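You operate a simulated robot arm through the tools that you are given. There is no shell and no other tool. Be economical: measure what you need, move in short steps, check, and stop when the job is done.

You are at the controls of a simulated robot arm. One attempt, no reset.

Task
Pump 2 strokes into the small white bucket, add 2 doses of powder, slide it under the stand mixer.
Fine: water first; spill nothing.

The check looks at the end state, three seconds after you hand in, the way a careful person would. Anything else that was tipped, shoved, dropped, spilled or broken makes it a failure.

Robot
A 6-joint arm with a four-finger gripper on a trunk, on a base that drives. Base frame: it is fixed to the floor where the robot stands at the start and does not move with it; the origin is under the middle of the robot, x ahead of it, y to its left, z up; the surface under the hand at the start is at about z = 620. Units: mm, degrees, N and s.
Its first joint turns from -166.0 to 166.0 degrees. Places, roughly: bucket slide [600, 0, 600]; dose dial [500, -400, 1000]; slide frame [600, 0, 600]; yellow pump pad [900, 0, 1000]. Payload 3.43 kg.
The tool frame sits at the grasp point between the pads (the TCP): z along the fingers, y along the line on which they close. The tips reach 30 mm beyond it. The gripper opens to 120 mm. The gripper's body begins 85 mm behind the TCP.
Orientation is that of the tool frame in the base frame, as [roll, pitch, yaw] about the fixed x, y, z axes, in that order (R = Rz(yaw) Ry(pitch) Rx(roll)). With the fingers straight down and closing along the base's y, the tool's x points along the base's -x, its y along +y and its z along -z.

Tools
- The arm moves only by the tool servo_tool. Its argument "steps" is a list of rows, each a list of 6 numbers: the shift along the tool's x, y, z in mm, then the turn, a rotation vector about the tool's x, y, z in degrees. In form: [[tx, ty, tz, wx, wy, wz], ...]. A call has 1 to 12 rows; each row shifts and turns the commanded pose from where the row before left it, along the tool's axes as they then stand. "claw" is the opening, from 0 (shut) to 1 (fully open), set as the call begins (left out, the last holds). Each row takes 0.2 s and may step no farther than 50 mm and 8.6 degrees from the row before; otherwise, or with a gripper value out of range, the whole call is refused. Where a pose cannot be reached the arm comes as near as it can. A force on the tool above 70 N (or 10 N above the force at the start of the call, whichever is more), or a blocked arm, ends the call early, and 0.2 s more pass. The fingers move at their own pace and stop on an object; they squeeze with about 24 N. The grip force told is the motor's: it shows also when the fingers shut on nothing. Time passes only in rows, and 0.2 s behind the last, so rows that do not move let the fingers close. The reply holds the time, the measured pose of the TCP, the force on the tool along the base axes, the opening and the grip force, in the units named above and with some noise, with the torque about the TCP (base axes, N m) and any sound that the robot's microphone picked up.
- Cameras (640 x 400 px; columns grow to the right, rows downward): "scene" is now at [-212.1, 139.1, 1241.6]; the picture's right is [-0.47, -0.88, 0.01], its down [-0.25, 0.13, -0.96] and it looks along [0.84, -0.46, -0.28] (base axes); focal length 259 px, centre (320, 200). "wrist" rides on the gripper at [71, -17, -120] in the tool frame; the picture's right is [0.23, 0.97, 0.00], its down [-0.81, 0.19, -0.55] and it looks along [-0.54, 0.13, 0.83] (tool axes); focal length 275 px, centre (320, 200). There is no depth. A picture from a camera that has moved, and an enlarged one, comes with that camera's place and axes in the base frame and with its lens.
- snapshot(camera): a new picture of that camera. It takes no simulated time.
- steer(legs): drives the robot by 1 to 6 legs, each [ahead, turn to the left] in mm and degrees, along the robot's own axes; the way and the turn of a leg run together, so that a leg with both is an arc; at most 1500 mm and 180 degrees a leg. The arm and the cameras ride along, it lands a little off, and it stops where it bumps. It gives what a move gives.
- aim_head(pan, tilt): turns the head with the scene camera to pan (to the left, within 143 degrees either way) and tilt (down, from -29 to 69), counted from straight ahead of the robot. It gives what a move gives.
- zoom(camera, box): a new picture of the part [left, top, right, bottom] of that camera's present view, enlarged. It takes no simulated time.
- finish_job(): hands the job in; it is judged then, once.

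Work in short steps. Places have to be worked out from the pictures, the camera data and where the tool is seen: move nearer, look again, correct. Check each grasp and each placing, and mend what went wrong. You have 120 turns and 82 pictures in all, those below and enlarged ones among them. Open the gripper and draw the arm clear of the work before you hand the job in, unless the task says otherwise; then end with one line.

The tools are called after "Emit:" as name(argument=value, ...) on one line, values as JSON. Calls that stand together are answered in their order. servo_tool: Moves the arm, as the interface text tells. Its arguments: {"type":"object","properties":{"steps":{"type":"array"},"claw":{"type":"number"}},"required":["steps"]} The other tools are called the same way: steer (legs) drives the base; aim_head (pan, tilt) turns the head that bears the scene camera; snapshot (camera) takes a picture; zoom (camera, box) takes an enlarged picture of a part of a camera's view; finish_job () hands the job in.

At the start:

```text
time: 0.0
tcp_pos: [706.1, -189.2, 1381.6]
tcp_rot: [179.9, -0.1, -180.0]
wrist_force: [-0.4, -0.1, 1.1]
ft_torque: [-0.02, -0.01, 0.01]
gripper_width: 120.1
finger_force: 0.1
robot x, y, heading: [1.6, -6.2, -0.0]
head pan, tilt: [-28.2, 15.7]
```

scene: 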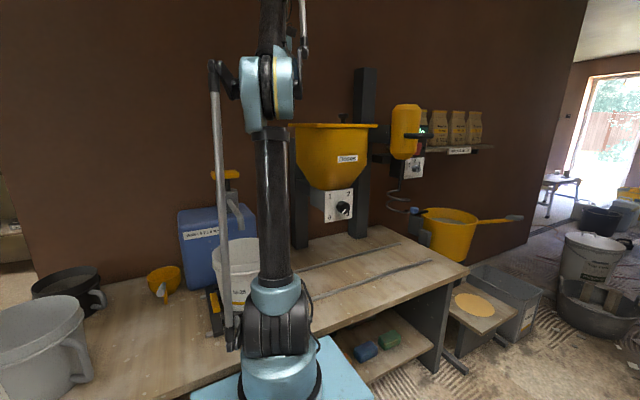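
wrist: 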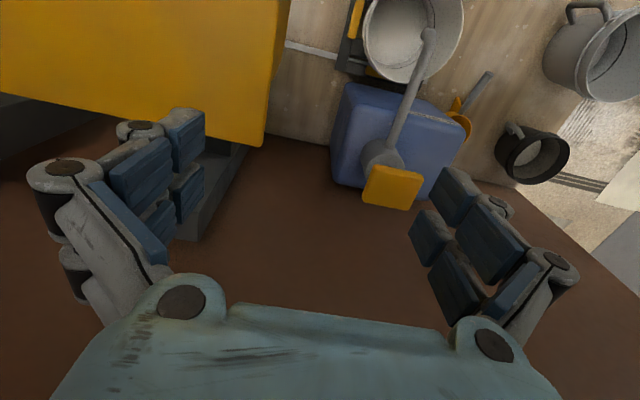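

The scene shows a blue water container with pump, a white bucket on a slide under the spout, a powder hopper with dial, and a mixer to the right. I'll enlarge the key parts first.

Emit:
zoom(camera="scene", box=[140, 140, 300, 360])

Emit:
zoom(camera="scene", box=[280, 60, 540, 300])

Emit:
zoom(camera="wrist", box=[260, 0, 500, 220])

```text
1.82 times, centred on (220, 250) of scene
camera zoom: at [-212.1, 139.1, 1241.6], right [-0.47, -0.88, 0.01], down [-0.25, 0.13, -0.96], along [0.84, -0.46, -0.28], focal length 471 px, centre (502, 109)
```

zoom: 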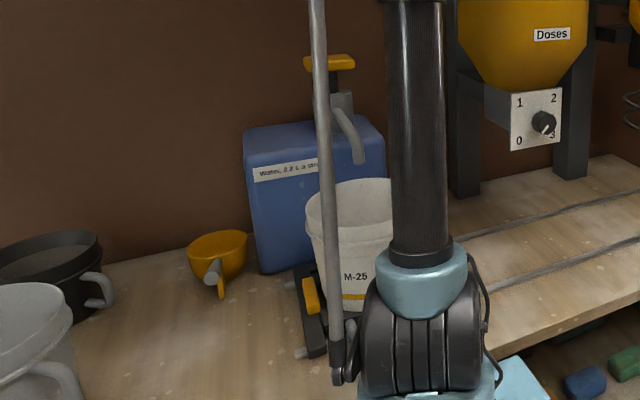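

```text
1.67 times, centred on (410, 180) of scene
camera zoom: at [-212.1, 139.1, 1241.6], right [-0.47, -0.88, 0.01], down [-0.25, 0.13, -0.96], along [0.84, -0.46, -0.28], focal length 432 px, centre (170, 233)
```

zoom: 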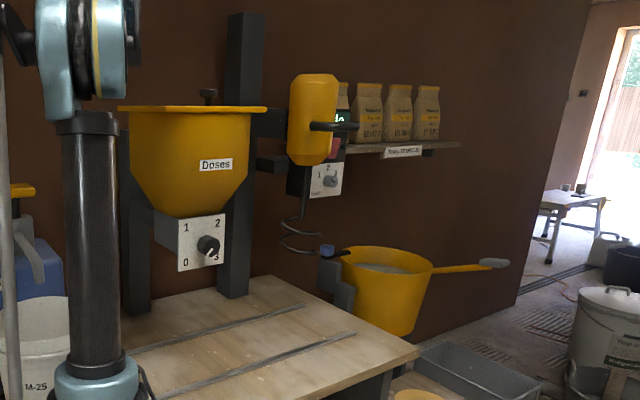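

```text
1.82 times, centred on (380, 110) of wrist
camera zoom: at [635.0, -207.2, 1501.6], right [-0.23, 0.97, 0.0], down [0.81, 0.19, 0.55], along [0.54, 0.13, -0.83], focal length 500 px, centre (211, 364)
```

zoom: 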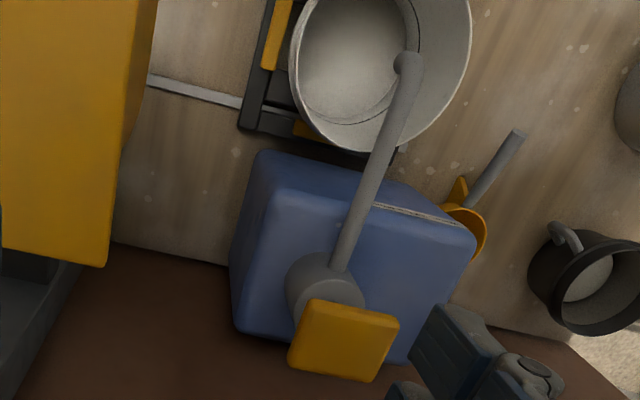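

Pump pad is near (872,-12,1045), and the bucket near (620,0) with the spout over it. I'll pull the arm back from the hopper to get a closer look at the dial and the mixer.

Emit:
servo_tool(steps=[[45, 0, 0, 0, 0, 0], [45, 0, 0, 0, 0, 0], [45, 0, 0, 0, 0, 0], [45, 0, 0, 0, 0, 0], [45, 0, 0, 0, 0, 0], [30, -30, 0, 0, 0, 0], [0, -45, 0, 0, 0, 0], [0, -45, 0, 0, 0, 0]])

Emit:
snapshot(camera="wrist")

Emit:
snapshot(camera="scene")

```text
time: 1.8
tcp_pos: [434.4, -306.0, 1385.3]
tcp_rot: [-180.0, 0.6, -180.0]
wrist_force: [0.0, 0.9, 0.6]
ft_torque: [-0.06, -0.04, -0.03]
gripper_width: 120.1
finger_force: 0.0
robot x, y, heading: [-2.0, -4.6, 0.1]
head pan, tilt: [-28.2, 15.7]
```

```text
76 pictures are left
camera wrist: at [361.8, -324.1, 1505.2], right [-0.23, 0.97, 0.0], down [0.8, 0.19, 0.56], along [0.55, 0.13, -0.83], focal length 275 px, centre (320, 200)
```

wrist: 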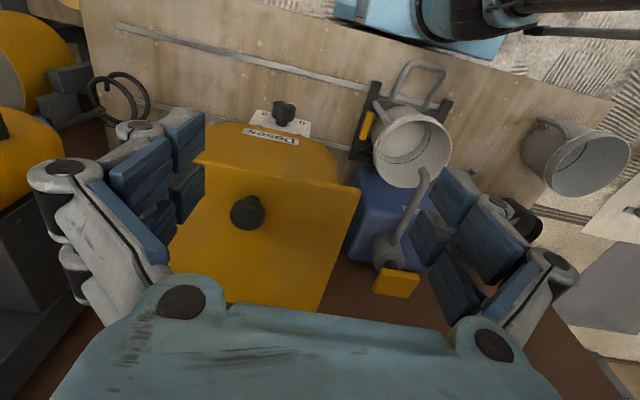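

```text
75 pictures are left
camera scene: at [-212.5, 139.5, 1241.5], right [-0.47, -0.88, 0.01], down [-0.25, 0.13, -0.96], along [0.84, -0.46, -0.28], focal length 259 px, centre (320, 200)
```

scene: 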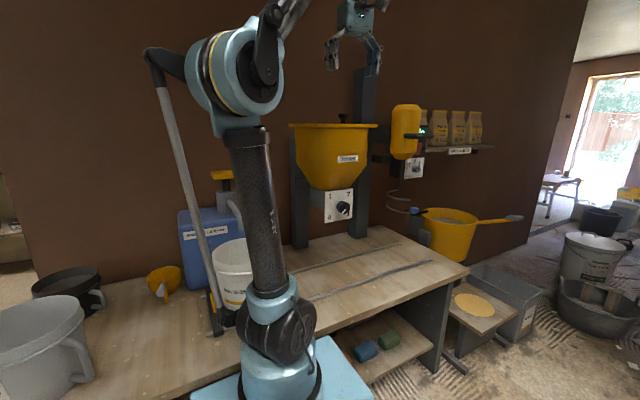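

The wrist view shows the slide with a grey loop handle toward the robot. Enlarging the slide and the dial.

Emit:
zoom(camera="wrist", box=[330, 40, 480, 220])

Emit:
zoom(camera="wrist", box=[0, 0, 340, 160])

Emit:
zoom(camera="scene", box=[300, 170, 380, 230])

Emit:
zoom(camera="scene", box=[360, 90, 480, 240])

```text
2.22 times, centred on (405, 130) of wrist
camera zoom: at [361.8, -324.1, 1505.2], right [-0.23, 0.97, 0.0], down [0.8, 0.19, 0.56], along [0.55, 0.13, -0.83], focal length 612 px, centre (131, 356)
```

zoom: 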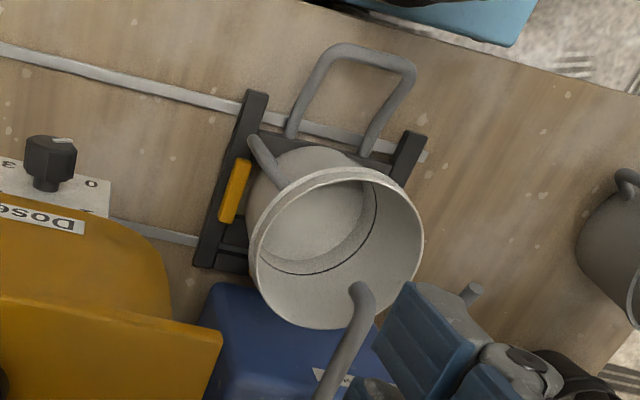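

```text
1.88 times, centred on (170, 80) of wrist
camera zoom: at [361.8, -324.1, 1505.2], right [-0.23, 0.97, 0.0], down [0.8, 0.19, 0.56], along [0.55, 0.13, -0.83], focal length 518 px, centre (602, 426)
```

zoom: 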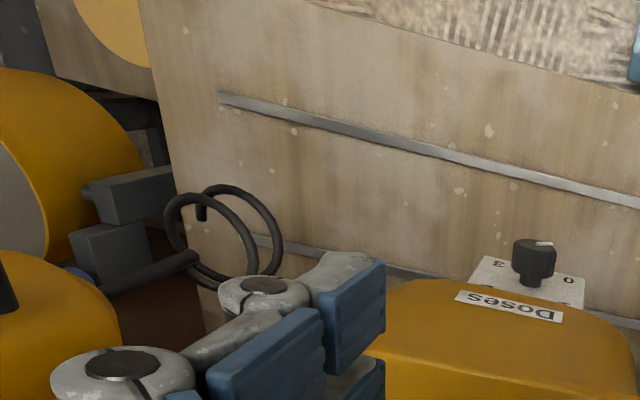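

```text
6.67 times, centred on (340, 200) of scene
camera zoom: at [-212.5, 139.5, 1241.5], right [-0.47, -0.88, 0.01], down [-0.25, 0.13, -0.96], along [0.84, -0.46, -0.28], focal length 1726 px, centre (187, 200)
```

zoom: 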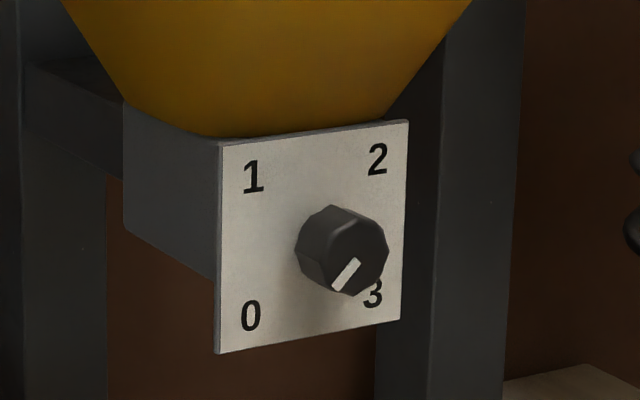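

```text
2.67 times, centred on (420, 165) of scene
camera zoom: at [-212.5, 139.5, 1241.5], right [-0.47, -0.88, 0.01], down [-0.25, 0.13, -0.96], along [0.84, -0.46, -0.28], focal length 691 px, centre (53, 293)
```

zoom: 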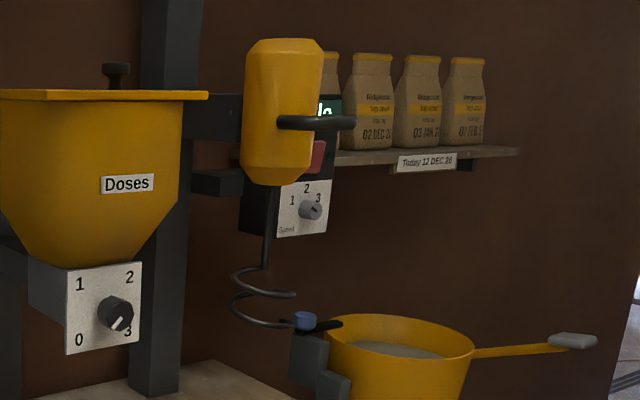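

The dose dial points at 0 and the slide's loop handle faces me. Now I close the gripper and move across to y≈-12, staying high, to approach the pump pad.

Emit:
servo_tool(steps=[[0, 50, 0, 0, 0, 0], [0, 50, 0, 0, 0, 0], [0, 50, 0, 0, 0, 0], [0, 50, 0, 0, 0, 0], [0, 50, 0, 0, 0, 0], [0, 44, 0, 0, 0, 0], [-50, 0, 0, 0, 0, 0], [-50, 0, 0, 0, 0, 0]], claw=0)

Emit:
snapshot(camera="wrist")

Emit:
snapshot(camera="scene")

```text
time: 3.6
tcp_pos: [532.8, -15.7, 1387.2]
tcp_rot: [179.9, 0.6, -180.0]
wrist_force: [-0.9, 0.0, -0.3]
ft_torque: [-0.02, -0.12, -0.02]
gripper_width: 0.2
finger_force: 24.2
robot x, y, heading: [-1.6, -10.1, -0.1]
head pan, tilt: [-28.2, 15.7]
```

```text
70 pictures are left
camera wrist: at [460.1, -33.5, 1506.8], right [-0.23, 0.97, 0.0], down [0.8, 0.19, 0.56], along [0.55, 0.13, -0.83], focal length 275 px, centre (320, 200)
```

wrist: 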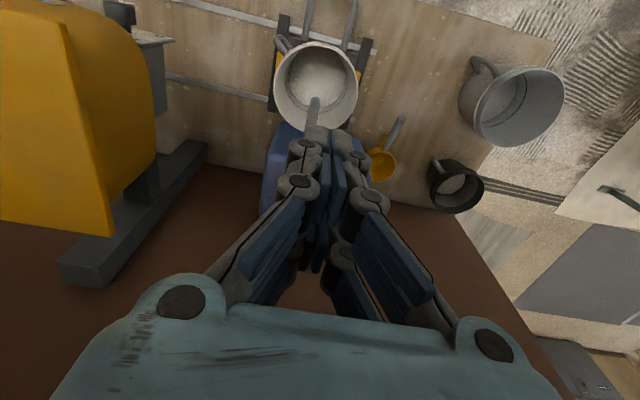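

```text
69 pictures are left
camera scene: at [-213.1, 139.2, 1241.5], right [-0.47, -0.88, 0.01], down [-0.25, 0.13, -0.96], along [0.84, -0.46, -0.28], focal length 259 px, centre (320, 200)
```

scene: 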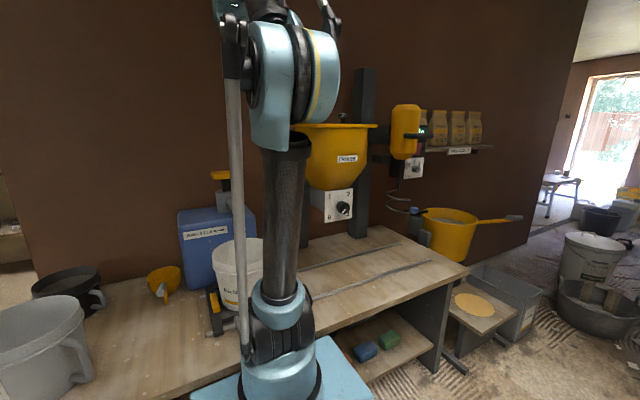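

Moving forward over the pad while staying high, then part-way down.

Emit:
servo_tool(steps=[[-50, 0, 0, 0, 0, 0], [-50, 0, 0, 0, 0, 0], [-50, 0, 0, 0, 0, 0], [-50, 0, 0, 0, 0, 0], [-50, 0, 20, 0, 0, 0], [-50, 0, 40, 0, 0, 0], [-38, 0, 40, 0, 0, 0], [0, 0, 40, 0, 0, 0]])

Emit:
snapshot(camera="wrist")

Emit:
snapshot(camera="scene")

```text
refused: row 5 steps farther than a row can; nothing moved
```

```text
68 pictures are left
camera wrist: at [460.1, -33.5, 1506.8], right [-0.23, 0.97, 0.0], down [0.8, 0.19, 0.56], along [0.55, 0.13, -0.83], focal length 275 px, centre (320, 200)
```

wrist: 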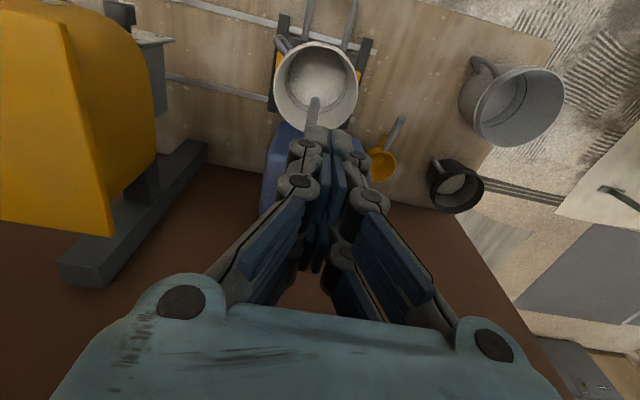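

```text
67 pictures are left
camera scene: at [-213.1, 139.2, 1241.5], right [-0.47, -0.88, 0.01], down [-0.25, 0.13, -0.96], along [0.84, -0.46, -0.28], focal length 259 px, centre (320, 200)
```

scene: 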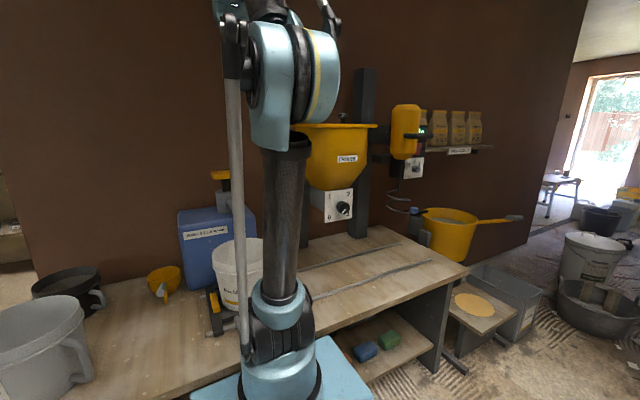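

The row step limit is the combined distance; nothing moved. I'll repeat the approach with smaller diagonals.

Emit:
servo_tool(steps=[[-50, 0, 0, 0, 0, 0], [-50, 0, 0, 0, 0, 0], [-50, 0, 0, 0, 0, 0], [-50, 0, 0, 0, 0, 0], [-45, 0, 15, 0, 0, 0], [-40, 0, 25, 0, 0, 0], [-35, 0, 30, 0, 0, 0], [-18, 0, 40, 0, 0, 0], [0, 0, 40, 0, 0, 0]])

```text
time: 5.6
tcp_pos: [874.6, -13.1, 1239.4]
tcp_rot: [-180.0, 0.6, 179.9]
wrist_force: [0.2, -0.8, 0.4]
ft_torque: [0.0, -0.08, 0.01]
gripper_width: 0.0
finger_force: 23.8
robot x, y, heading: [0.9, -1.2, 0.2]
head pan, tilt: [-28.2, 15.7]
```

Reached above the pad; checking alignment with both cameras.

Emit:
snapshot(camera="wrist")

Emit:
zoom(camera="scene", box=[140, 60, 300, 340])

```text
66 pictures are left
camera wrist: at [801.5, -31.8, 1359.5], right [-0.23, 0.97, 0.0], down [0.8, 0.19, 0.56], along [0.55, 0.13, -0.83], focal length 275 px, centre (320, 200)
```

wrist: 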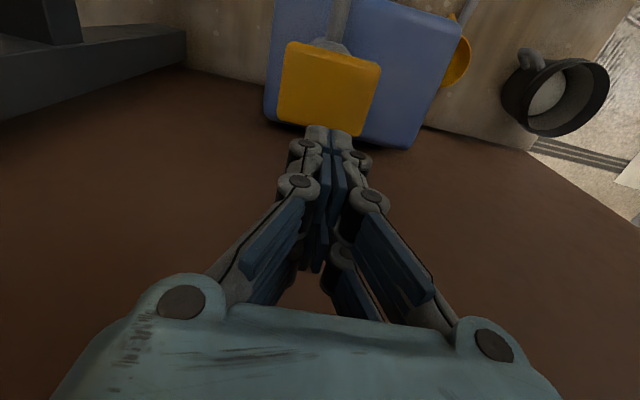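

```text
1.43 times, centred on (220, 200) of scene
camera zoom: at [-212.0, 139.1, 1241.6], right [-0.47, -0.88, 0.01], down [-0.25, 0.13, -0.96], along [0.84, -0.46, -0.28], focal length 370 px, centre (463, 200)
```

zoom: 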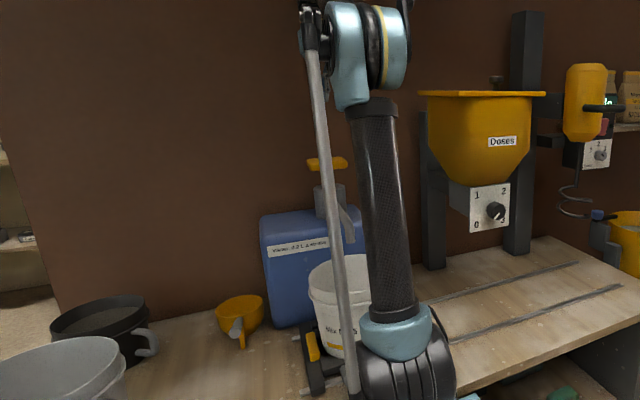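

The pad is right below (≈866,-7). Descending close to it, then pressing in small steps.

Emit:
servo_tool(steps=[[8, 5, 40, 0, 0, 0], [0, 0, 40, 0, 0, 0], [0, 0, 30, 0, 0, 0], [0, 0, 15, 0, 0, 0], [0, 0, 10, 0, 0, 0], [0, 0, 5, 0, 0, 0]])

Emit:
snapshot(camera="wrist")

```text
time: 7.0
tcp_pos: [867.1, -10.3, 1101.2]
tcp_rot: [-179.9, 0.7, -180.0]
wrist_force: [-0.6, 0.1, 0.0]
ft_torque: [-0.02, -0.02, 0.0]
gripper_width: 0.0
finger_force: 24.6
robot x, y, heading: [2.3, -3.4, 0.0]
head pan, tilt: [-28.2, 15.7]
```

```text
64 pictures are left
camera wrist: at [794.5, -28.1, 1220.8], right [-0.23, 0.97, 0.0], down [0.8, 0.19, 0.56], along [0.55, 0.13, -0.83], focal length 275 px, centre (320, 200)
```

wrist: 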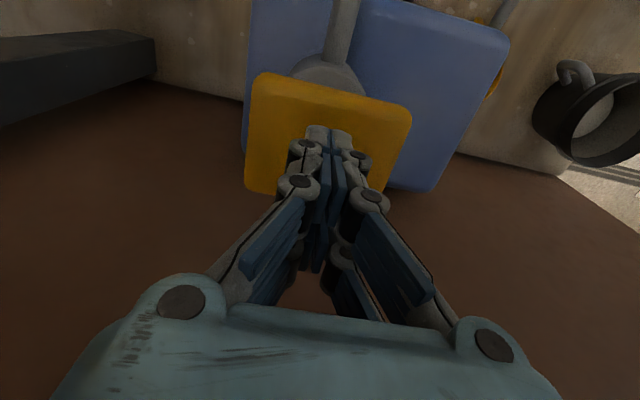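

Fingertips are centred over the pad. Pressing down in small increments to feel the contact.

Emit:
servo_tool(steps=[[0, 0, 8, 0, 0, 0], [0, 0, 8, 0, 0, 0], [0, 0, 8, 0, 0, 0], [0, 0, 8, 0, 0, 0]])

```text
time: 8.0
tcp_pos: [868.8, -10.1, 1069.8]
tcp_rot: [179.9, 0.6, -180.0]
wrist_force: [-2.8, 0.5, 5.5]
ft_torque: [0.0, 0.2, 0.02]
gripper_width: 6.0
finger_force: 33.1
robot x, y, heading: [-0.8, -6.2, -0.0]
head pan, tilt: [-28.2, 15.7]
```

Contact at about TCP z≈1072. Pressing further toward the end stop.

Emit:
servo_tool(steps=[[0, 0, 8, 0, 0, 0], [0, 0, 8, 0, 0, 0], [0, 0, 8, 0, 0, 0], [0, 0, 8, 0, 0, 0]])

```text
time: 9.0
tcp_pos: [868.5, -11.3, 1039.6]
tcp_rot: [-180.0, 0.8, 180.0]
wrist_force: [12.5, 7.6, 40.6]
ft_torque: [0.2, 0.51, -0.19]
gripper_width: 5.8
finger_force: 33.6
robot x, y, heading: [-0.3, -4.6, 0.1]
head pan, tilt: [-28.2, 15.7]
```

40 N now, with ~32 mm travel; no sound yet. Pressing on gently and looking.

Emit:
servo_tool(steps=[[0, 0, 5, 0, 0, 0], [0, 0, 5, 0, 0, 0]])

Emit:
snapshot(camera="wrist")

Emit:
zoom(camera="scene", box=[170, 150, 270, 250])

```text
time: 9.3
tcp_pos: [856.1, -10.9, 1047.9]
tcp_rot: [-179.9, 1.3, 180.0]
wrist_force: [-3.1, 0.0, 8.1]
ft_torque: [-0.02, 0.57, -0.02]
gripper_width: 6.2
finger_force: 33.0
robot x, y, heading: [-2.1, -3.3, 0.0]
head pan, tilt: [-28.2, 15.7]
stopped in row 1: the force on the tool passed its limit at 82 N (the readings are from after the stop); the commanded pose is now the measured one
```

```text
63 pictures are left
camera wrist: at [781.3, -28.7, 1166.3], right [-0.23, 0.97, -0.01], down [0.8, 0.19, 0.57], along [0.56, 0.13, -0.82], focal length 275 px, centre (320, 200)
```

wrist: 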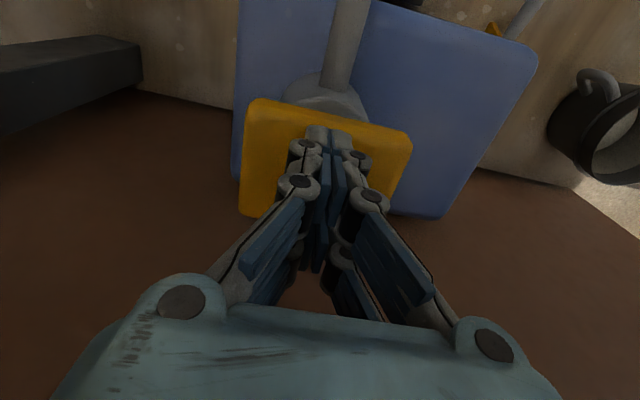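

```text
4.00 times, centred on (220, 200) of scene
camera zoom: at [-211.9, 139.1, 1241.7], right [-0.47, -0.88, 0.01], down [-0.25, 0.13, -0.96], along [0.84, -0.46, -0.28], focal length 1036 px, centre (720, 200)
```

zoom: 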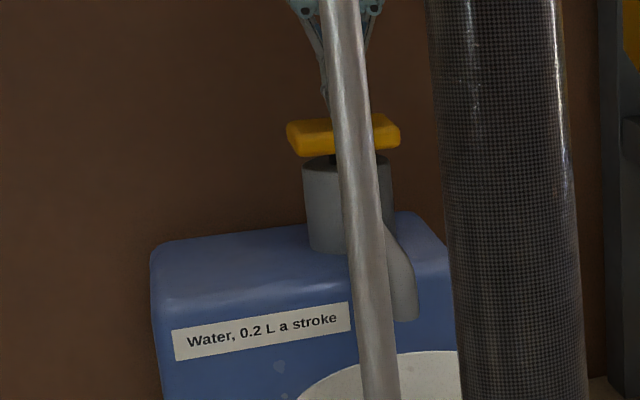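

End stop hit (82 N), so that should be one full stroke. Releasing fully upward, then looking in the bucket.

Emit:
servo_tool(steps=[[0, 0, -15, 0, 0, 0], [-6, 0, -20, 0, 0, 0], [-6, 0, -20, 0, 0, 0], [0, 0, 0, 0, 0, 0]])

Emit:
snapshot(camera="wrist")

Emit:
zoom(camera="scene", box=[170, 150, 290, 340])

```text
time: 10.3
tcp_pos: [867.2, -11.7, 1101.0]
tcp_rot: [179.9, 1.5, 180.0]
wrist_force: [0.2, 0.2, 0.6]
ft_torque: [0.01, 0.0, -0.01]
gripper_width: 0.2
finger_force: 33.4
robot x, y, heading: [1.6, -2.7, 0.3]
head pan, tilt: [-28.2, 15.7]
```

```text
61 pictures are left
camera wrist: at [793.3, -29.2, 1220.2], right [-0.23, 0.97, -0.01], down [0.8, 0.19, 0.57], along [0.56, 0.13, -0.82], focal length 275 px, centre (320, 200)
```

wrist: 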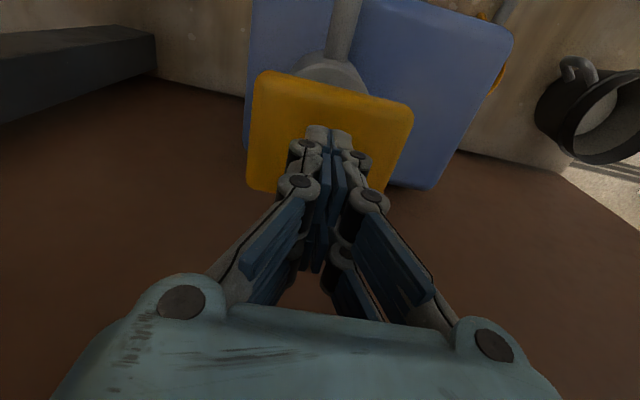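

```text
2.11 times, centred on (230, 245) of scene
camera zoom: at [-212.0, 139.1, 1241.6], right [-0.47, -0.88, 0.01], down [-0.25, 0.13, -0.96], along [0.84, -0.46, -0.28], focal length 545 px, centre (510, 105)
```

zoom: 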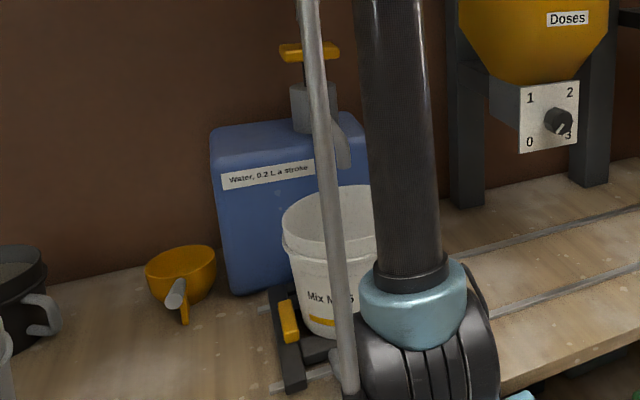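

The pad returned fully. To confirm one stroke counted, I'll back off and look down into the bucket.

Emit:
servo_tool(steps=[[0, 0, -50, 0, 0, 0], [0, 0, -50, 0, 0, 0], [20, 0, -45, 0, 0, 0], [30, 0, -40, 0, 0, 0], [35, 0, -35, 0, 0, 0], [50, 0, 0, 0, 0, 0], [50, 0, 0, 0, 0, 0], [50, 0, 0, 0, 0, 0], [50, 0, 0, 0, 0, 0]])

Emit:
zoom(camera="wrist", box=[220, 0, 420, 150])

```text
time: 12.3
tcp_pos: [579.4, -10.1, 1317.4]
tcp_rot: [180.0, 1.4, 180.0]
wrist_force: [1.5, -0.6, -0.5]
ft_torque: [0.0, 0.1, 0.02]
gripper_width: 0.4
finger_force: 33.4
robot x, y, heading: [0.5, -4.1, 0.3]
head pan, tilt: [-28.2, 15.7]
```

```text
2.67 times, centred on (320, 75) of wrist
camera zoom: at [503.4, -28.4, 1436.4], right [-0.23, 0.97, -0.01], down [0.8, 0.19, 0.57], along [0.56, 0.13, -0.82], focal length 734 px, centre (320, 533)
```

zoom: 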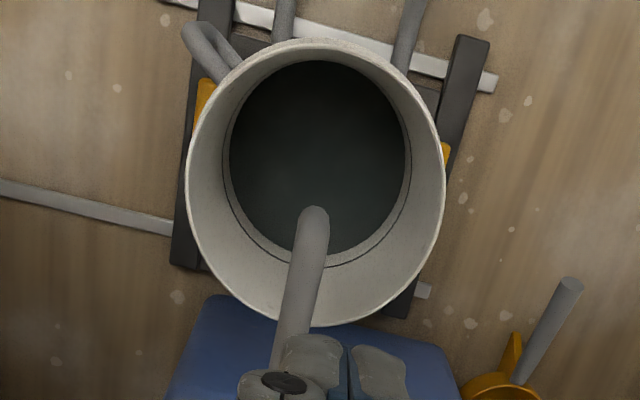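

Water is in the bucket: the first stroke counted with no spill. Going back for the second stroke the same way.

Emit:
servo_tool(steps=[[-50, 0, 0, 0, 0, 0], [-50, 0, 0, 0, 0, 0], [-50, 0, 0, 0, 0, 0], [-50, 0, 0, 0, 0, 0], [-40, 0, 30, 0, 0, 0], [-30, 0, 35, 0, 0, 0], [-15, 0, 40, 0, 0, 0], [0, 0, 40, 0, 0, 0], [0, 0, 40, 0, 0, 0], [0, 0, 30, 0, 0, 0]])

Emit:
snapshot(camera="wrist")

```text
time: 14.5
tcp_pos: [866.6, -11.4, 1108.7]
tcp_rot: [180.0, 1.5, -179.9]
wrist_force: [0.4, 0.0, -0.2]
ft_torque: [0.03, -0.01, 0.0]
gripper_width: 0.0
finger_force: 33.1
robot x, y, heading: [-0.6, -3.4, -0.0]
head pan, tilt: [-28.2, 15.7]
```

```text
58 pictures are left
camera wrist: at [792.0, -28.9, 1227.2], right [-0.23, 0.97, -0.01], down [0.8, 0.19, 0.57], along [0.56, 0.13, -0.82], focal length 275 px, centre (320, 200)
```

wrist: 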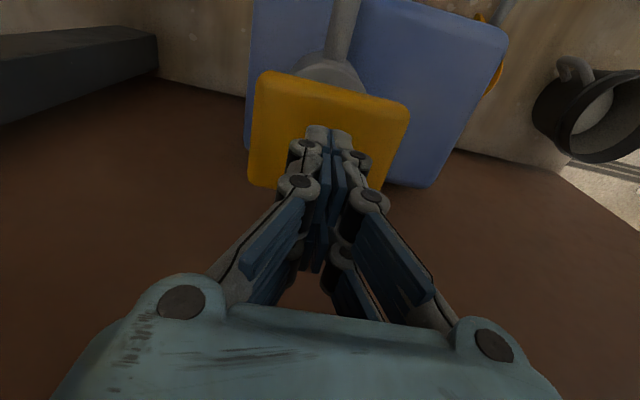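

Same position as before; pressing through to the end stop.

Emit:
servo_tool(steps=[[0, 0, 14, 0, 0, 0], [0, 0, 14, 0, 0, 0], [0, 0, 8, 0, 0, 0], [0, 0, 8, 0, 0, 0], [0, 0, 8, 0, 0, 0], [0, 0, 8, 0, 0, 0], [0, 0, 8, 0, 0, 0], [0, 0, 5, 0, 0, 0], [0, 0, 5, 0, 0, 0]])

```text
time: 16.4
tcp_pos: [855.4, -11.5, 1048.4]
tcp_rot: [-179.9, 2.2, -179.9]
wrist_force: [-2.5, -0.6, 8.5]
ft_torque: [-0.02, 0.53, -0.02]
gripper_width: 6.0
finger_force: 33.4
robot x, y, heading: [-0.1, -1.2, -0.1]
head pan, tilt: [-28.2, 15.7]
stopped in row 9: the force on the tool passed its limit at 84 N (the readings are from after the stop); the commanded pose is now the measured one
```

Second bottoming, identical to the first. Releasing and backing off to check the water level.

Emit:
servo_tool(steps=[[0, 0, -20, 0, -1, 0], [0, 0, -35, 0, -1, 0], [0, 0, -50, 0, 0, 0], [0, 0, -50, 0, 0, 0], [20, 0, -45, 0, 0, 0], [30, 0, -40, 0, 0, 0], [35, 0, -35, 0, 0, 0], [50, 0, 0, 0, 0, 0], [50, 0, 0, 0, 0, 0], [50, 0, 0, 0, 0, 0], [50, 0, 0, 0, 0, 0]])

Emit:
zoom(camera="wrist", box=[220, 0, 420, 150])

```text
time: 18.8
tcp_pos: [553.0, -11.6, 1301.2]
tcp_rot: [-180.0, 4.3, 180.0]
wrist_force: [2.0, 0.5, 0.1]
ft_torque: [0.02, 0.1, 0.01]
gripper_width: 0.2
finger_force: 33.3
robot x, y, heading: [1.5, -5.1, 0.3]
head pan, tilt: [-28.2, 15.7]
```

```text
2.67 times, centred on (320, 75) of wrist
camera zoom: at [473.3, -29.3, 1415.8], right [-0.23, 0.97, -0.02], down [0.77, 0.19, 0.61], along [0.6, 0.13, -0.79], focal length 734 px, centre (320, 533)
```

zoom: 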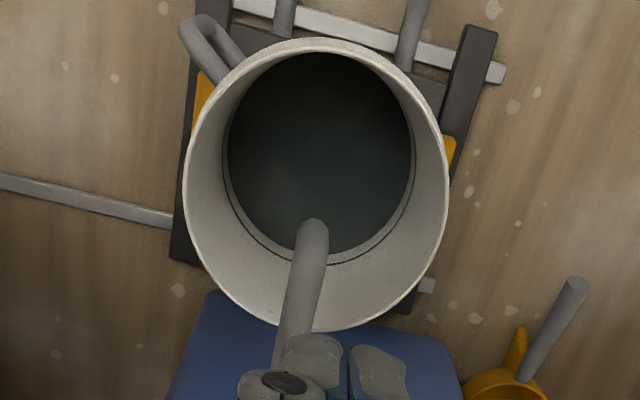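

The level rose — two strokes are in. Next, re-levelling the tool and pulling back to view the slide's handle.

Emit:
servo_tool(steps=[[50, 0, 0, 0, 4.3, 0], [50, 0, 0, 0, 0, 0], [50, 0, 20, 0, 0, 0]], claw=1)

Emit:
servo_tool(steps=[[50, 0, 0, 0, 4.3, 0], [50, 0, 0, 0, 0, 0], [40, 0, 20, 0, 0, 0], [0, 0, 50, 0, 0, 0]], claw=1)

Emit:
snapshot(camera="wrist")

Emit:
snapshot(camera="scene")

```text
refused: row 3 steps farther than a row can; nothing moved
```

```text
time: 19.8
tcp_pos: [413.7, -11.4, 1229.0]
tcp_rot: [180.0, 0.0, -179.8]
wrist_force: [0.3, -0.5, -0.1]
ft_torque: [-0.03, 0.05, 0.01]
gripper_width: 119.8
finger_force: 0.1
robot x, y, heading: [-1.3, -7.9, 0.0]
head pan, tilt: [-28.2, 15.7]
```

```text
56 pictures are left
camera wrist: at [342.7, -28.9, 1349.2], right [-0.23, 0.97, 0.0], down [0.81, 0.19, 0.55], along [0.54, 0.13, -0.83], focal length 275 px, centre (320, 200)
```

wrist: 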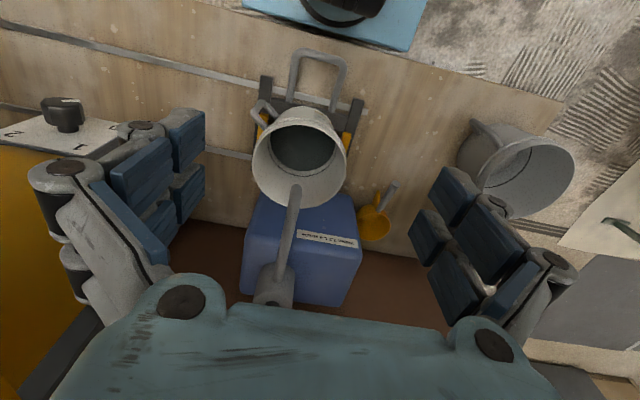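

```text
55 pictures are left
camera scene: at [-211.9, 139.1, 1241.6], right [-0.47, -0.88, 0.01], down [-0.25, 0.13, -0.96], along [0.84, -0.46, -0.28], focal length 259 px, centre (320, 200)
```

scene: 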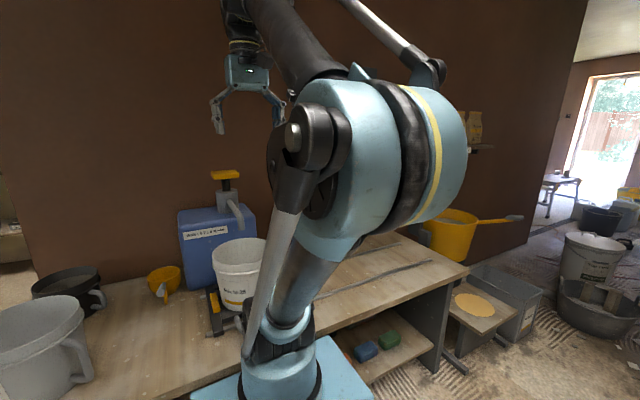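

The handle loop is near-horizontal: bar at about x=411, legs at y≈-54 and +42, z≈655. I'll descend above the -y leg (x≈438) with open fingers and look again.

Emit:
servo_tool(steps=[[-24, -42, 0, 0, 0, 0], [0, 0, 50, 0, 0, 0], [0, 0, 50, 0, 0, 0], [0, 0, 50, 0, 0, 0], [0, 0, 50, 0, 0, 0], [0, 0, 50, 0, 0, 0], [0, 0, 50, 0, 0, 0], [0, 0, 50, 0, 0, 0], [0, 0, 50, 0, 0, 0], [0, 0, 20, 0, 0, 0]], claw=0.6)

Emit:
snapshot(camera="wrist")

Emit:
aim_head(pan=-15, tilt=35)

Emit:
snapshot(camera="scene")

```text
time: 22.0
tcp_pos: [436.7, -53.7, 805.1]
tcp_rot: [-179.9, 0.1, -180.0]
wrist_force: [0.1, 0.3, -0.9]
ft_torque: [0.0, -0.01, -0.02]
gripper_width: 71.8
finger_force: 0.0
robot x, y, heading: [-3.3, -3.3, 0.2]
head pan, tilt: [-28.2, 15.7]
```

```text
54 pictures are left
camera wrist: at [366.3, -70.7, 925.3], right [-0.23, 0.97, 0.0], down [0.81, 0.19, 0.55], along [0.54, 0.13, -0.83], focal length 275 px, centre (320, 200)
```

wrist: 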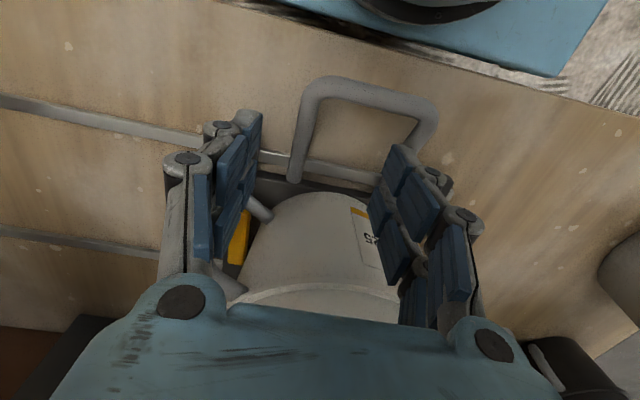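

```text
time: 22.8
tcp_pos: [438.0, -53.6, 805.6]
tcp_rot: [-180.0, 0.1, -179.9]
wrist_force: [-0.8, 0.2, 0.0]
ft_torque: [-0.02, -0.01, 0.02]
gripper_width: 72.0
finger_force: 0.1
robot x, y, heading: [0.7, -6.8, -0.1]
head pan, tilt: [-15.0, 35.0]
```

```text
53 pictures are left
camera scene: at [-209.8, 160.5, 1210.7], right [-0.26, -0.97, 0.0], down [-0.56, 0.15, -0.81], along [0.78, -0.21, -0.58], focal length 259 px, centre (320, 200)
```

scene: 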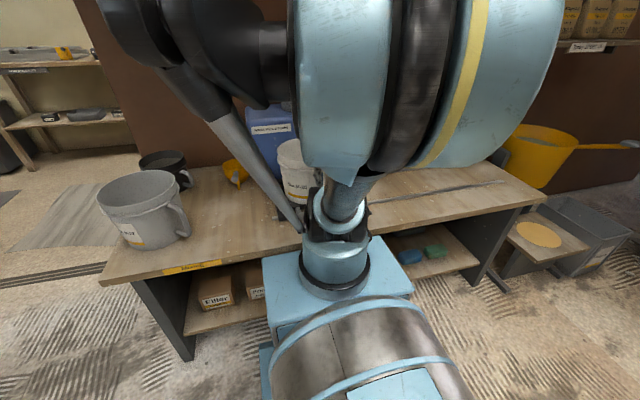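

The -y leg is at about y=-64, z≈653. Shifting 10 mm and descending to TCP z≈662 with x≈440.

Emit:
servo_tool(steps=[[0, -10, 40, 0, 0, 0], [0, 0, 40, 0, 0, 0], [0, 0, 30, 0, 0, 0], [0, 0, 15, 0, 0, 0], [0, 0, 10, 0, 0, 0], [0, 0, 6, 0, 0, 0]])

Emit:
snapshot(camera="wrist")

```text
time: 23.9
tcp_pos: [442.3, -65.6, 683.7]
tcp_rot: [179.9, 1.5, 179.9]
wrist_force: [98.0, 3.1, 11.6]
ft_torque: [0.44, 0.29, -2.74]
gripper_width: 82.7
finger_force: 4.4
robot x, y, heading: [-1.8, -5.8, 0.0]
head pan, tilt: [-15.0, 35.0]
stopped in row 5: the force on the tool passed its limit at 82 N (the readings are from after the stop); the commanded pose is now the measured one
```

```text
52 pictures are left
camera wrist: at [367.5, -82.4, 801.5], right [-0.23, 0.97, -0.01], down [0.8, 0.19, 0.57], along [0.56, 0.13, -0.82], focal length 275 px, centre (320, 200)
```

wrist: 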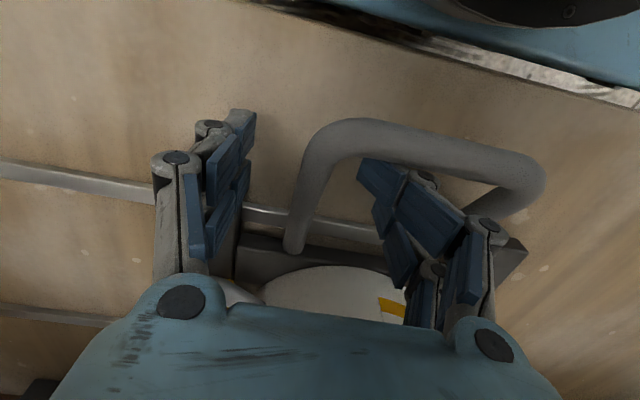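

The inner finger wedged against the handle's end bar (it sits higher and further forward than judged: z≈683). Backing straight up.

Emit:
servo_tool(steps=[[-3, 0, -5, 0, 0, 0], [-3, 0, -10, 0, 0, 0], [0, 0, -20, 0, 0, 0], [0, 0, -25, 0, 1.5, 0]])

Emit:
snapshot(camera="wrist")

```text
time: 24.9
tcp_pos: [437.5, -62.7, 741.0]
tcp_rot: [-180.0, -0.6, 179.9]
wrist_force: [-0.5, -0.2, -0.3]
ft_torque: [0.03, 0.03, 0.0]
gripper_width: 72.1
finger_force: 0.1
robot x, y, heading: [2.0, -3.9, 0.0]
head pan, tilt: [-15.0, 35.0]
```

```text
51 pictures are left
camera wrist: at [367.3, -80.0, 861.6], right [-0.23, 0.97, 0.0], down [0.82, 0.19, 0.54], along [0.53, 0.13, -0.84], focal length 275 px, centre (320, 200)
```

wrist: 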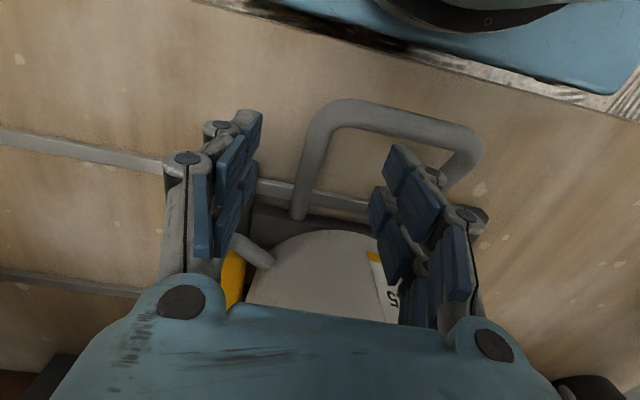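

Clear again and the slide looks unmoved. The leg can be gripped higher; I'll shift 14 mm forward, to x≈452, y≈-67, and go down only to TCP z≈686.

Emit:
servo_tool(steps=[[-14, -4, 0, 0, -0.6, 0], [0, 0, 25, 0, 0, 0], [0, 0, 15, 0, 0, 0], [0, 0, 10, 0, 0, 0], [0, 0, 5, 0, 0, 0]])

Emit:
snapshot(camera="wrist")

```text
time: 26.1
tcp_pos: [452.8, -67.5, 686.3]
tcp_rot: [-180.0, 0.1, -180.0]
wrist_force: [0.2, -0.2, 0.0]
ft_torque: [0.01, -0.02, -0.01]
gripper_width: 72.1
finger_force: 0.1
robot x, y, heading: [0.1, -7.2, 0.0]
head pan, tilt: [-15.0, 35.0]
```

```text
50 pictures are left
camera wrist: at [381.8, -84.7, 806.4], right [-0.23, 0.97, 0.0], down [0.81, 0.19, 0.55], along [0.54, 0.13, -0.83], focal length 275 px, centre (320, 200)
```

wrist: 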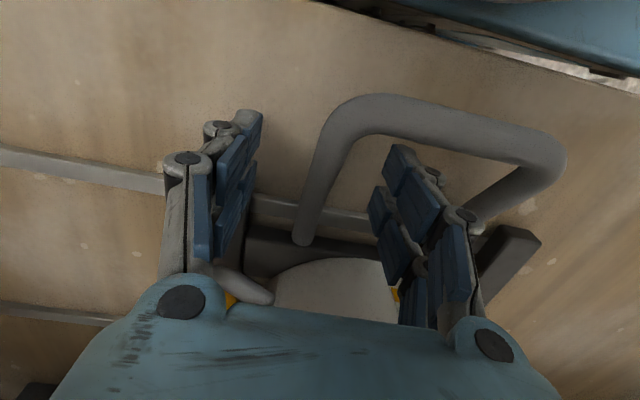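

No contact force, and the leg lies between the fingers. Closing gradually.

Emit:
servo_tool(steps=[[0, 0, 0, 0, 0, 0]], claw=0.3)

Emit:
servo_tool(steps=[[0, 0, 0, 0, 0, 0], [0, 0, 0, 0, 0, 0]], claw=0)

Emit:
snapshot(camera="wrist")

```text
time: 26.5
tcp_pos: [453.3, -67.5, 686.3]
tcp_rot: [180.0, 0.1, 180.0]
wrist_force: [-0.8, 0.0, -0.4]
ft_torque: [0.0, 0.01, -0.02]
gripper_width: 36.0
finger_force: 0.1
robot x, y, heading: [1.4, -5.0, 0.0]
head pan, tilt: [-15.0, 35.0]
```

```text
time: 27.1
tcp_pos: [453.9, -67.1, 685.1]
tcp_rot: [-180.0, 0.1, 180.0]
wrist_force: [-0.1, 4.6, -4.2]
ft_torque: [0.11, -0.09, 0.0]
gripper_width: 17.8
finger_force: 44.6
robot x, y, heading: [0.8, -5.1, 0.1]
head pan, tilt: [-15.0, 35.0]
```

```text
49 pictures are left
camera wrist: at [381.7, -84.6, 806.4], right [-0.23, 0.97, 0.0], down [0.81, 0.19, 0.55], along [0.54, 0.13, -0.83], focal length 275 px, centre (320, 200)
```

wrist: 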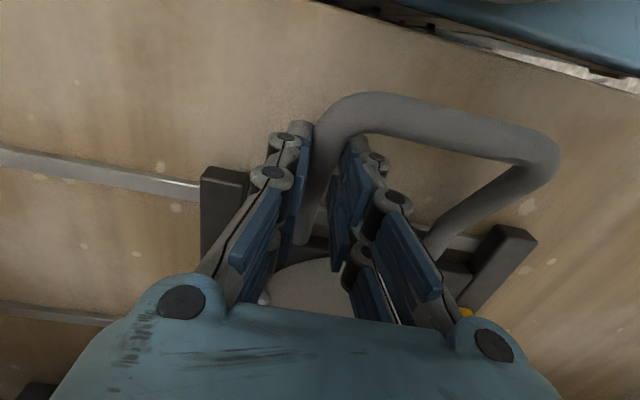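

Firm grip on the leg (17.8 mm). Sliding gently in -y, testing resistance.

Emit:
servo_tool(steps=[[0, -3, 0, 0, 0, 0], [0, -5, 0, 0, 0, 0], [0, -8, 0, 0, 0, 0], [0, -10, 0, 0, 0, 0], [0, -10, 0, 0, 0, 0], [0, -10, 0, 0, 0, 0], [0, -8, 0, 0, 0, 0], [0, -4, 0, 0, 0, 0], [0, -2, 0, 0, 0, 0]])

Emit:
snapshot(camera="wrist")

```text
time: 29.1
tcp_pos: [453.5, -127.2, 685.9]
tcp_rot: [-180.0, 0.1, -179.9]
wrist_force: [12.6, 0.3, -5.8]
ft_torque: [0.04, -0.77, -0.04]
gripper_width: 17.4
finger_force: 44.4
robot x, y, heading: [1.4, -2.6, -0.2]
head pan, tilt: [-15.0, 35.0]
```

```text
48 pictures are left
camera wrist: at [381.5, -145.1, 806.9], right [-0.23, 0.97, 0.0], down [0.81, 0.19, 0.55], along [0.54, 0.13, -0.83], focal length 275 px, centre (320, 200)
```

wrist: 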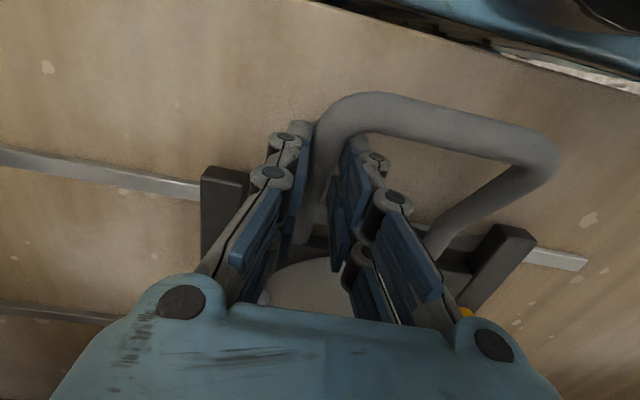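

The slide follows smoothly. Continuing about 115 mm at the same gentle pace.

Emit:
servo_tool(steps=[[0, -4, 0, 0, 0, 0], [0, -8, 0, 0, 0, 0], [0, -11, 0, 0, 0, 0], [0, -12, 0, 0, 0, 0], [0, -12, 0, 0, 0, 0], [0, -12, 0, 0, 0, 0], [0, -12, 0, 0, 0, 0], [0, -12, 0, 0, 0, 0], [0, -12, 0, 0, 0, 0], [0, -10, 0, 0, 0, 0], [0, -7, 0, 0, 0, 0], [0, -3, 0, 0, 0, 0]])

Emit:
aim_head(pan=-30, tilt=20)

Emit:
snapshot(camera="scene")

Emit:
snapshot(camera="wrist")

```text
time: 31.7
tcp_pos: [452.1, -243.2, 687.3]
tcp_rot: [179.9, 0.1, 180.0]
wrist_force: [9.7, 0.6, -8.9]
ft_torque: [-0.03, -0.03, -0.01]
gripper_width: 17.3
finger_force: 45.7
robot x, y, heading: [-1.0, -2.6, -0.2]
head pan, tilt: [-15.0, 35.0]
```

```text
time: 32.5
tcp_pos: [453.0, -243.6, 687.5]
tcp_rot: [-180.0, 0.2, 179.9]
wrist_force: [9.7, -0.6, -11.0]
ft_torque: [-0.02, -0.38, 0.04]
gripper_width: 17.6
finger_force: 44.7
robot x, y, heading: [-2.3, -6.4, -0.2]
head pan, tilt: [-30.0, 20.0]
```

```text
47 pictures are left
camera scene: at [-213.1, 136.6, 1234.7], right [-0.5, -0.87, 0.01], down [-0.31, 0.17, -0.94], along [0.81, -0.47, -0.35], focal length 259 px, centre (320, 200)
```

scene: 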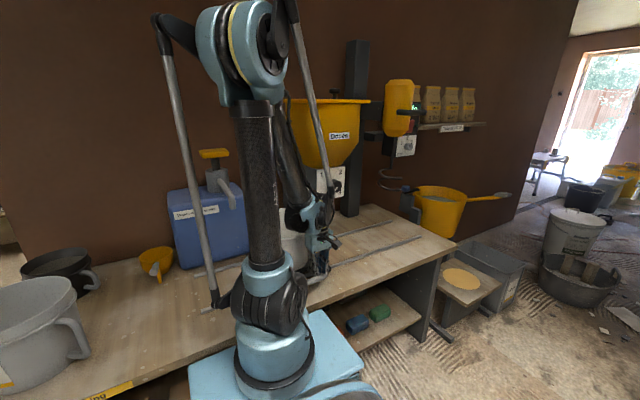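

```text
46 pictures are left
camera wrist: at [381.3, -260.7, 807.6], right [-0.23, 0.97, 0.0], down [0.81, 0.19, 0.55], along [0.54, 0.13, -0.83], focal length 275 px, centre (320, 200)
```

wrist: 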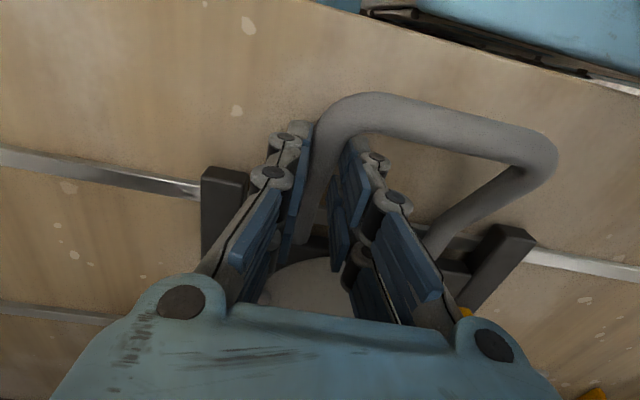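

Slide has moved 176 mm. To keep the wrist clear of the dial knob (≈528,-356,955) as it passes, I'll lean the tool back about 16° about the grip point.

Emit:
servo_tool(steps=[[0, 0, 0, 0, -4, 0], [0, 0, 0, 0, -4, 0], [0, 0, 0, 0, -4, 0], [0, 0, 0, 0, -4, 0]])

Emit:
snapshot(camera="wrist")

```text
time: 33.5
tcp_pos: [451.7, -242.3, 686.8]
tcp_rot: [180.0, 16.0, 179.8]
wrist_force: [-32.1, -1.4, -10.9]
ft_torque: [-0.02, 1.63, 0.02]
gripper_width: 17.4
finger_force: 45.0
robot x, y, heading: [1.2, -2.5, -0.2]
head pan, tilt: [-30.0, 20.0]
```

```text
45 pictures are left
camera wrist: at [349.8, -260.0, 783.1], right [-0.22, 0.97, -0.06], down [0.63, 0.19, 0.76], along [0.75, 0.13, -0.65], focal length 275 px, centre (320, 200)
```

wrist: 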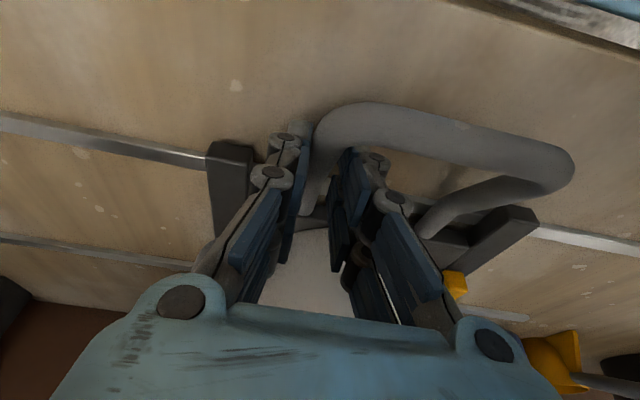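

Holding well. Continuing the slide toward the hopper (dial/hopper centre y≈-358, meaning TCP y≈-415).

Emit:
servo_tool(steps=[[2, -4, -0.6, 0, 0, 0], [0, -8, 0, 0, 0, 0], [0, -11, 0, 0, 0, 0], [0, -12, 0, 0, 0, 0], [0, -12, 0, 0, 0, 0], [0, -12, 0, 0, 0, 0], [0, -12, 0, 0, 0, 0], [0, -12, 0, 0, 0, 0], [0, -12, 0, 0, 0, 0], [0, -10, 0, 0, 0, 0], [0, -7, 0, 0, 0, 0], [0, -3, 0, 0, 0, 0]])

Emit:
snapshot(camera="scene")

Emit:
snapshot(camera="wrist")

```text
time: 36.1
tcp_pos: [449.8, -358.3, 687.8]
tcp_rot: [180.0, 16.2, 180.0]
wrist_force: [20.3, -0.1, 1.2]
ft_torque: [0.03, -0.22, -0.03]
gripper_width: 17.5
finger_force: 44.7
robot x, y, heading: [0.3, -5.1, 0.1]
head pan, tilt: [-30.0, 20.0]
```

```text
44 pictures are left
camera scene: at [-213.1, 136.7, 1234.7], right [-0.5, -0.87, 0.01], down [-0.31, 0.17, -0.94], along [0.81, -0.47, -0.35], focal length 259 px, centre (320, 200)
```

scene: 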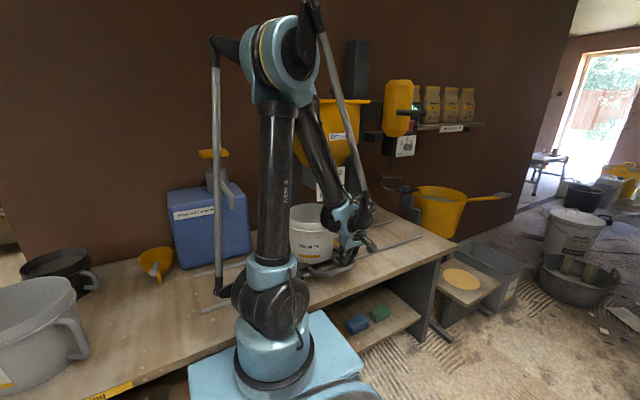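

```text
43 pictures are left
camera wrist: at [348.9, -375.9, 783.8], right [-0.22, 0.97, -0.06], down [0.63, 0.19, 0.76], along [0.75, 0.13, -0.65], focal length 275 px, centre (320, 200)
```

wrist: 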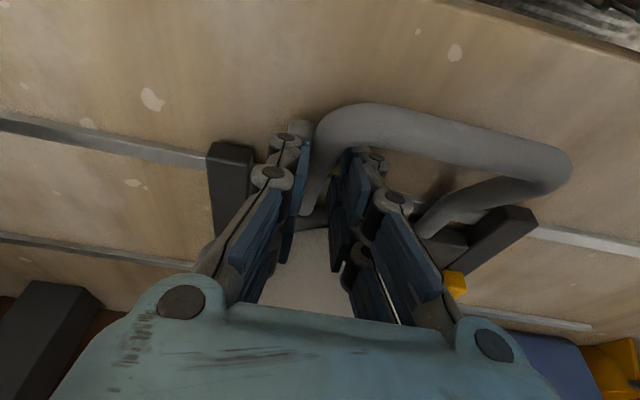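

Still clear of the dial. Sliding the remaining ~57 mm to sit under the hopper.

Emit:
servo_tool(steps=[[0, -4, 0, 0, 0, 0], [0, -8, 0, 0, 0, 0], [0, -10, 0, 0, 0, 0], [0, -10, 0, 0, 0, 0], [0, -10, 0, 0, 0, 0], [0, -8, 0, 0, 0, 0], [0, -5, 0, 0, 0, 0], [0, -2, 0, 0, 0, 0]])

Emit:
snapshot(camera="scene")

```text
time: 37.9
tcp_pos: [450.4, -414.4, 688.9]
tcp_rot: [-180.0, 16.1, -180.0]
wrist_force: [20.1, 1.9, 19.8]
ft_torque: [0.09, -0.83, 0.01]
gripper_width: 17.4
finger_force: 44.8
robot x, y, heading: [1.1, -2.8, -0.1]
head pan, tilt: [-30.0, 20.0]
```

```text
42 pictures are left
camera scene: at [-213.4, 137.0, 1234.6], right [-0.5, -0.87, 0.01], down [-0.31, 0.17, -0.94], along [0.81, -0.47, -0.35], focal length 259 px, centre (320, 200)
```

scene: 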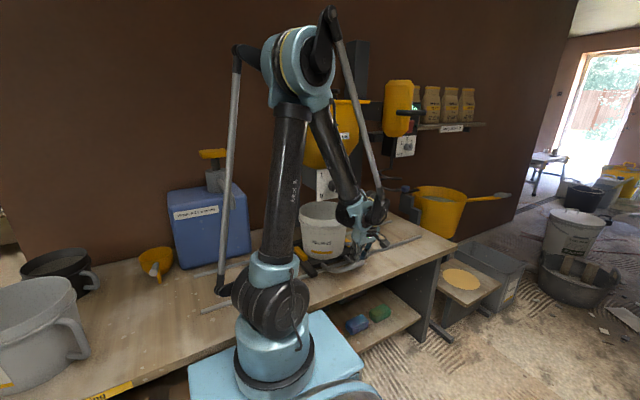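

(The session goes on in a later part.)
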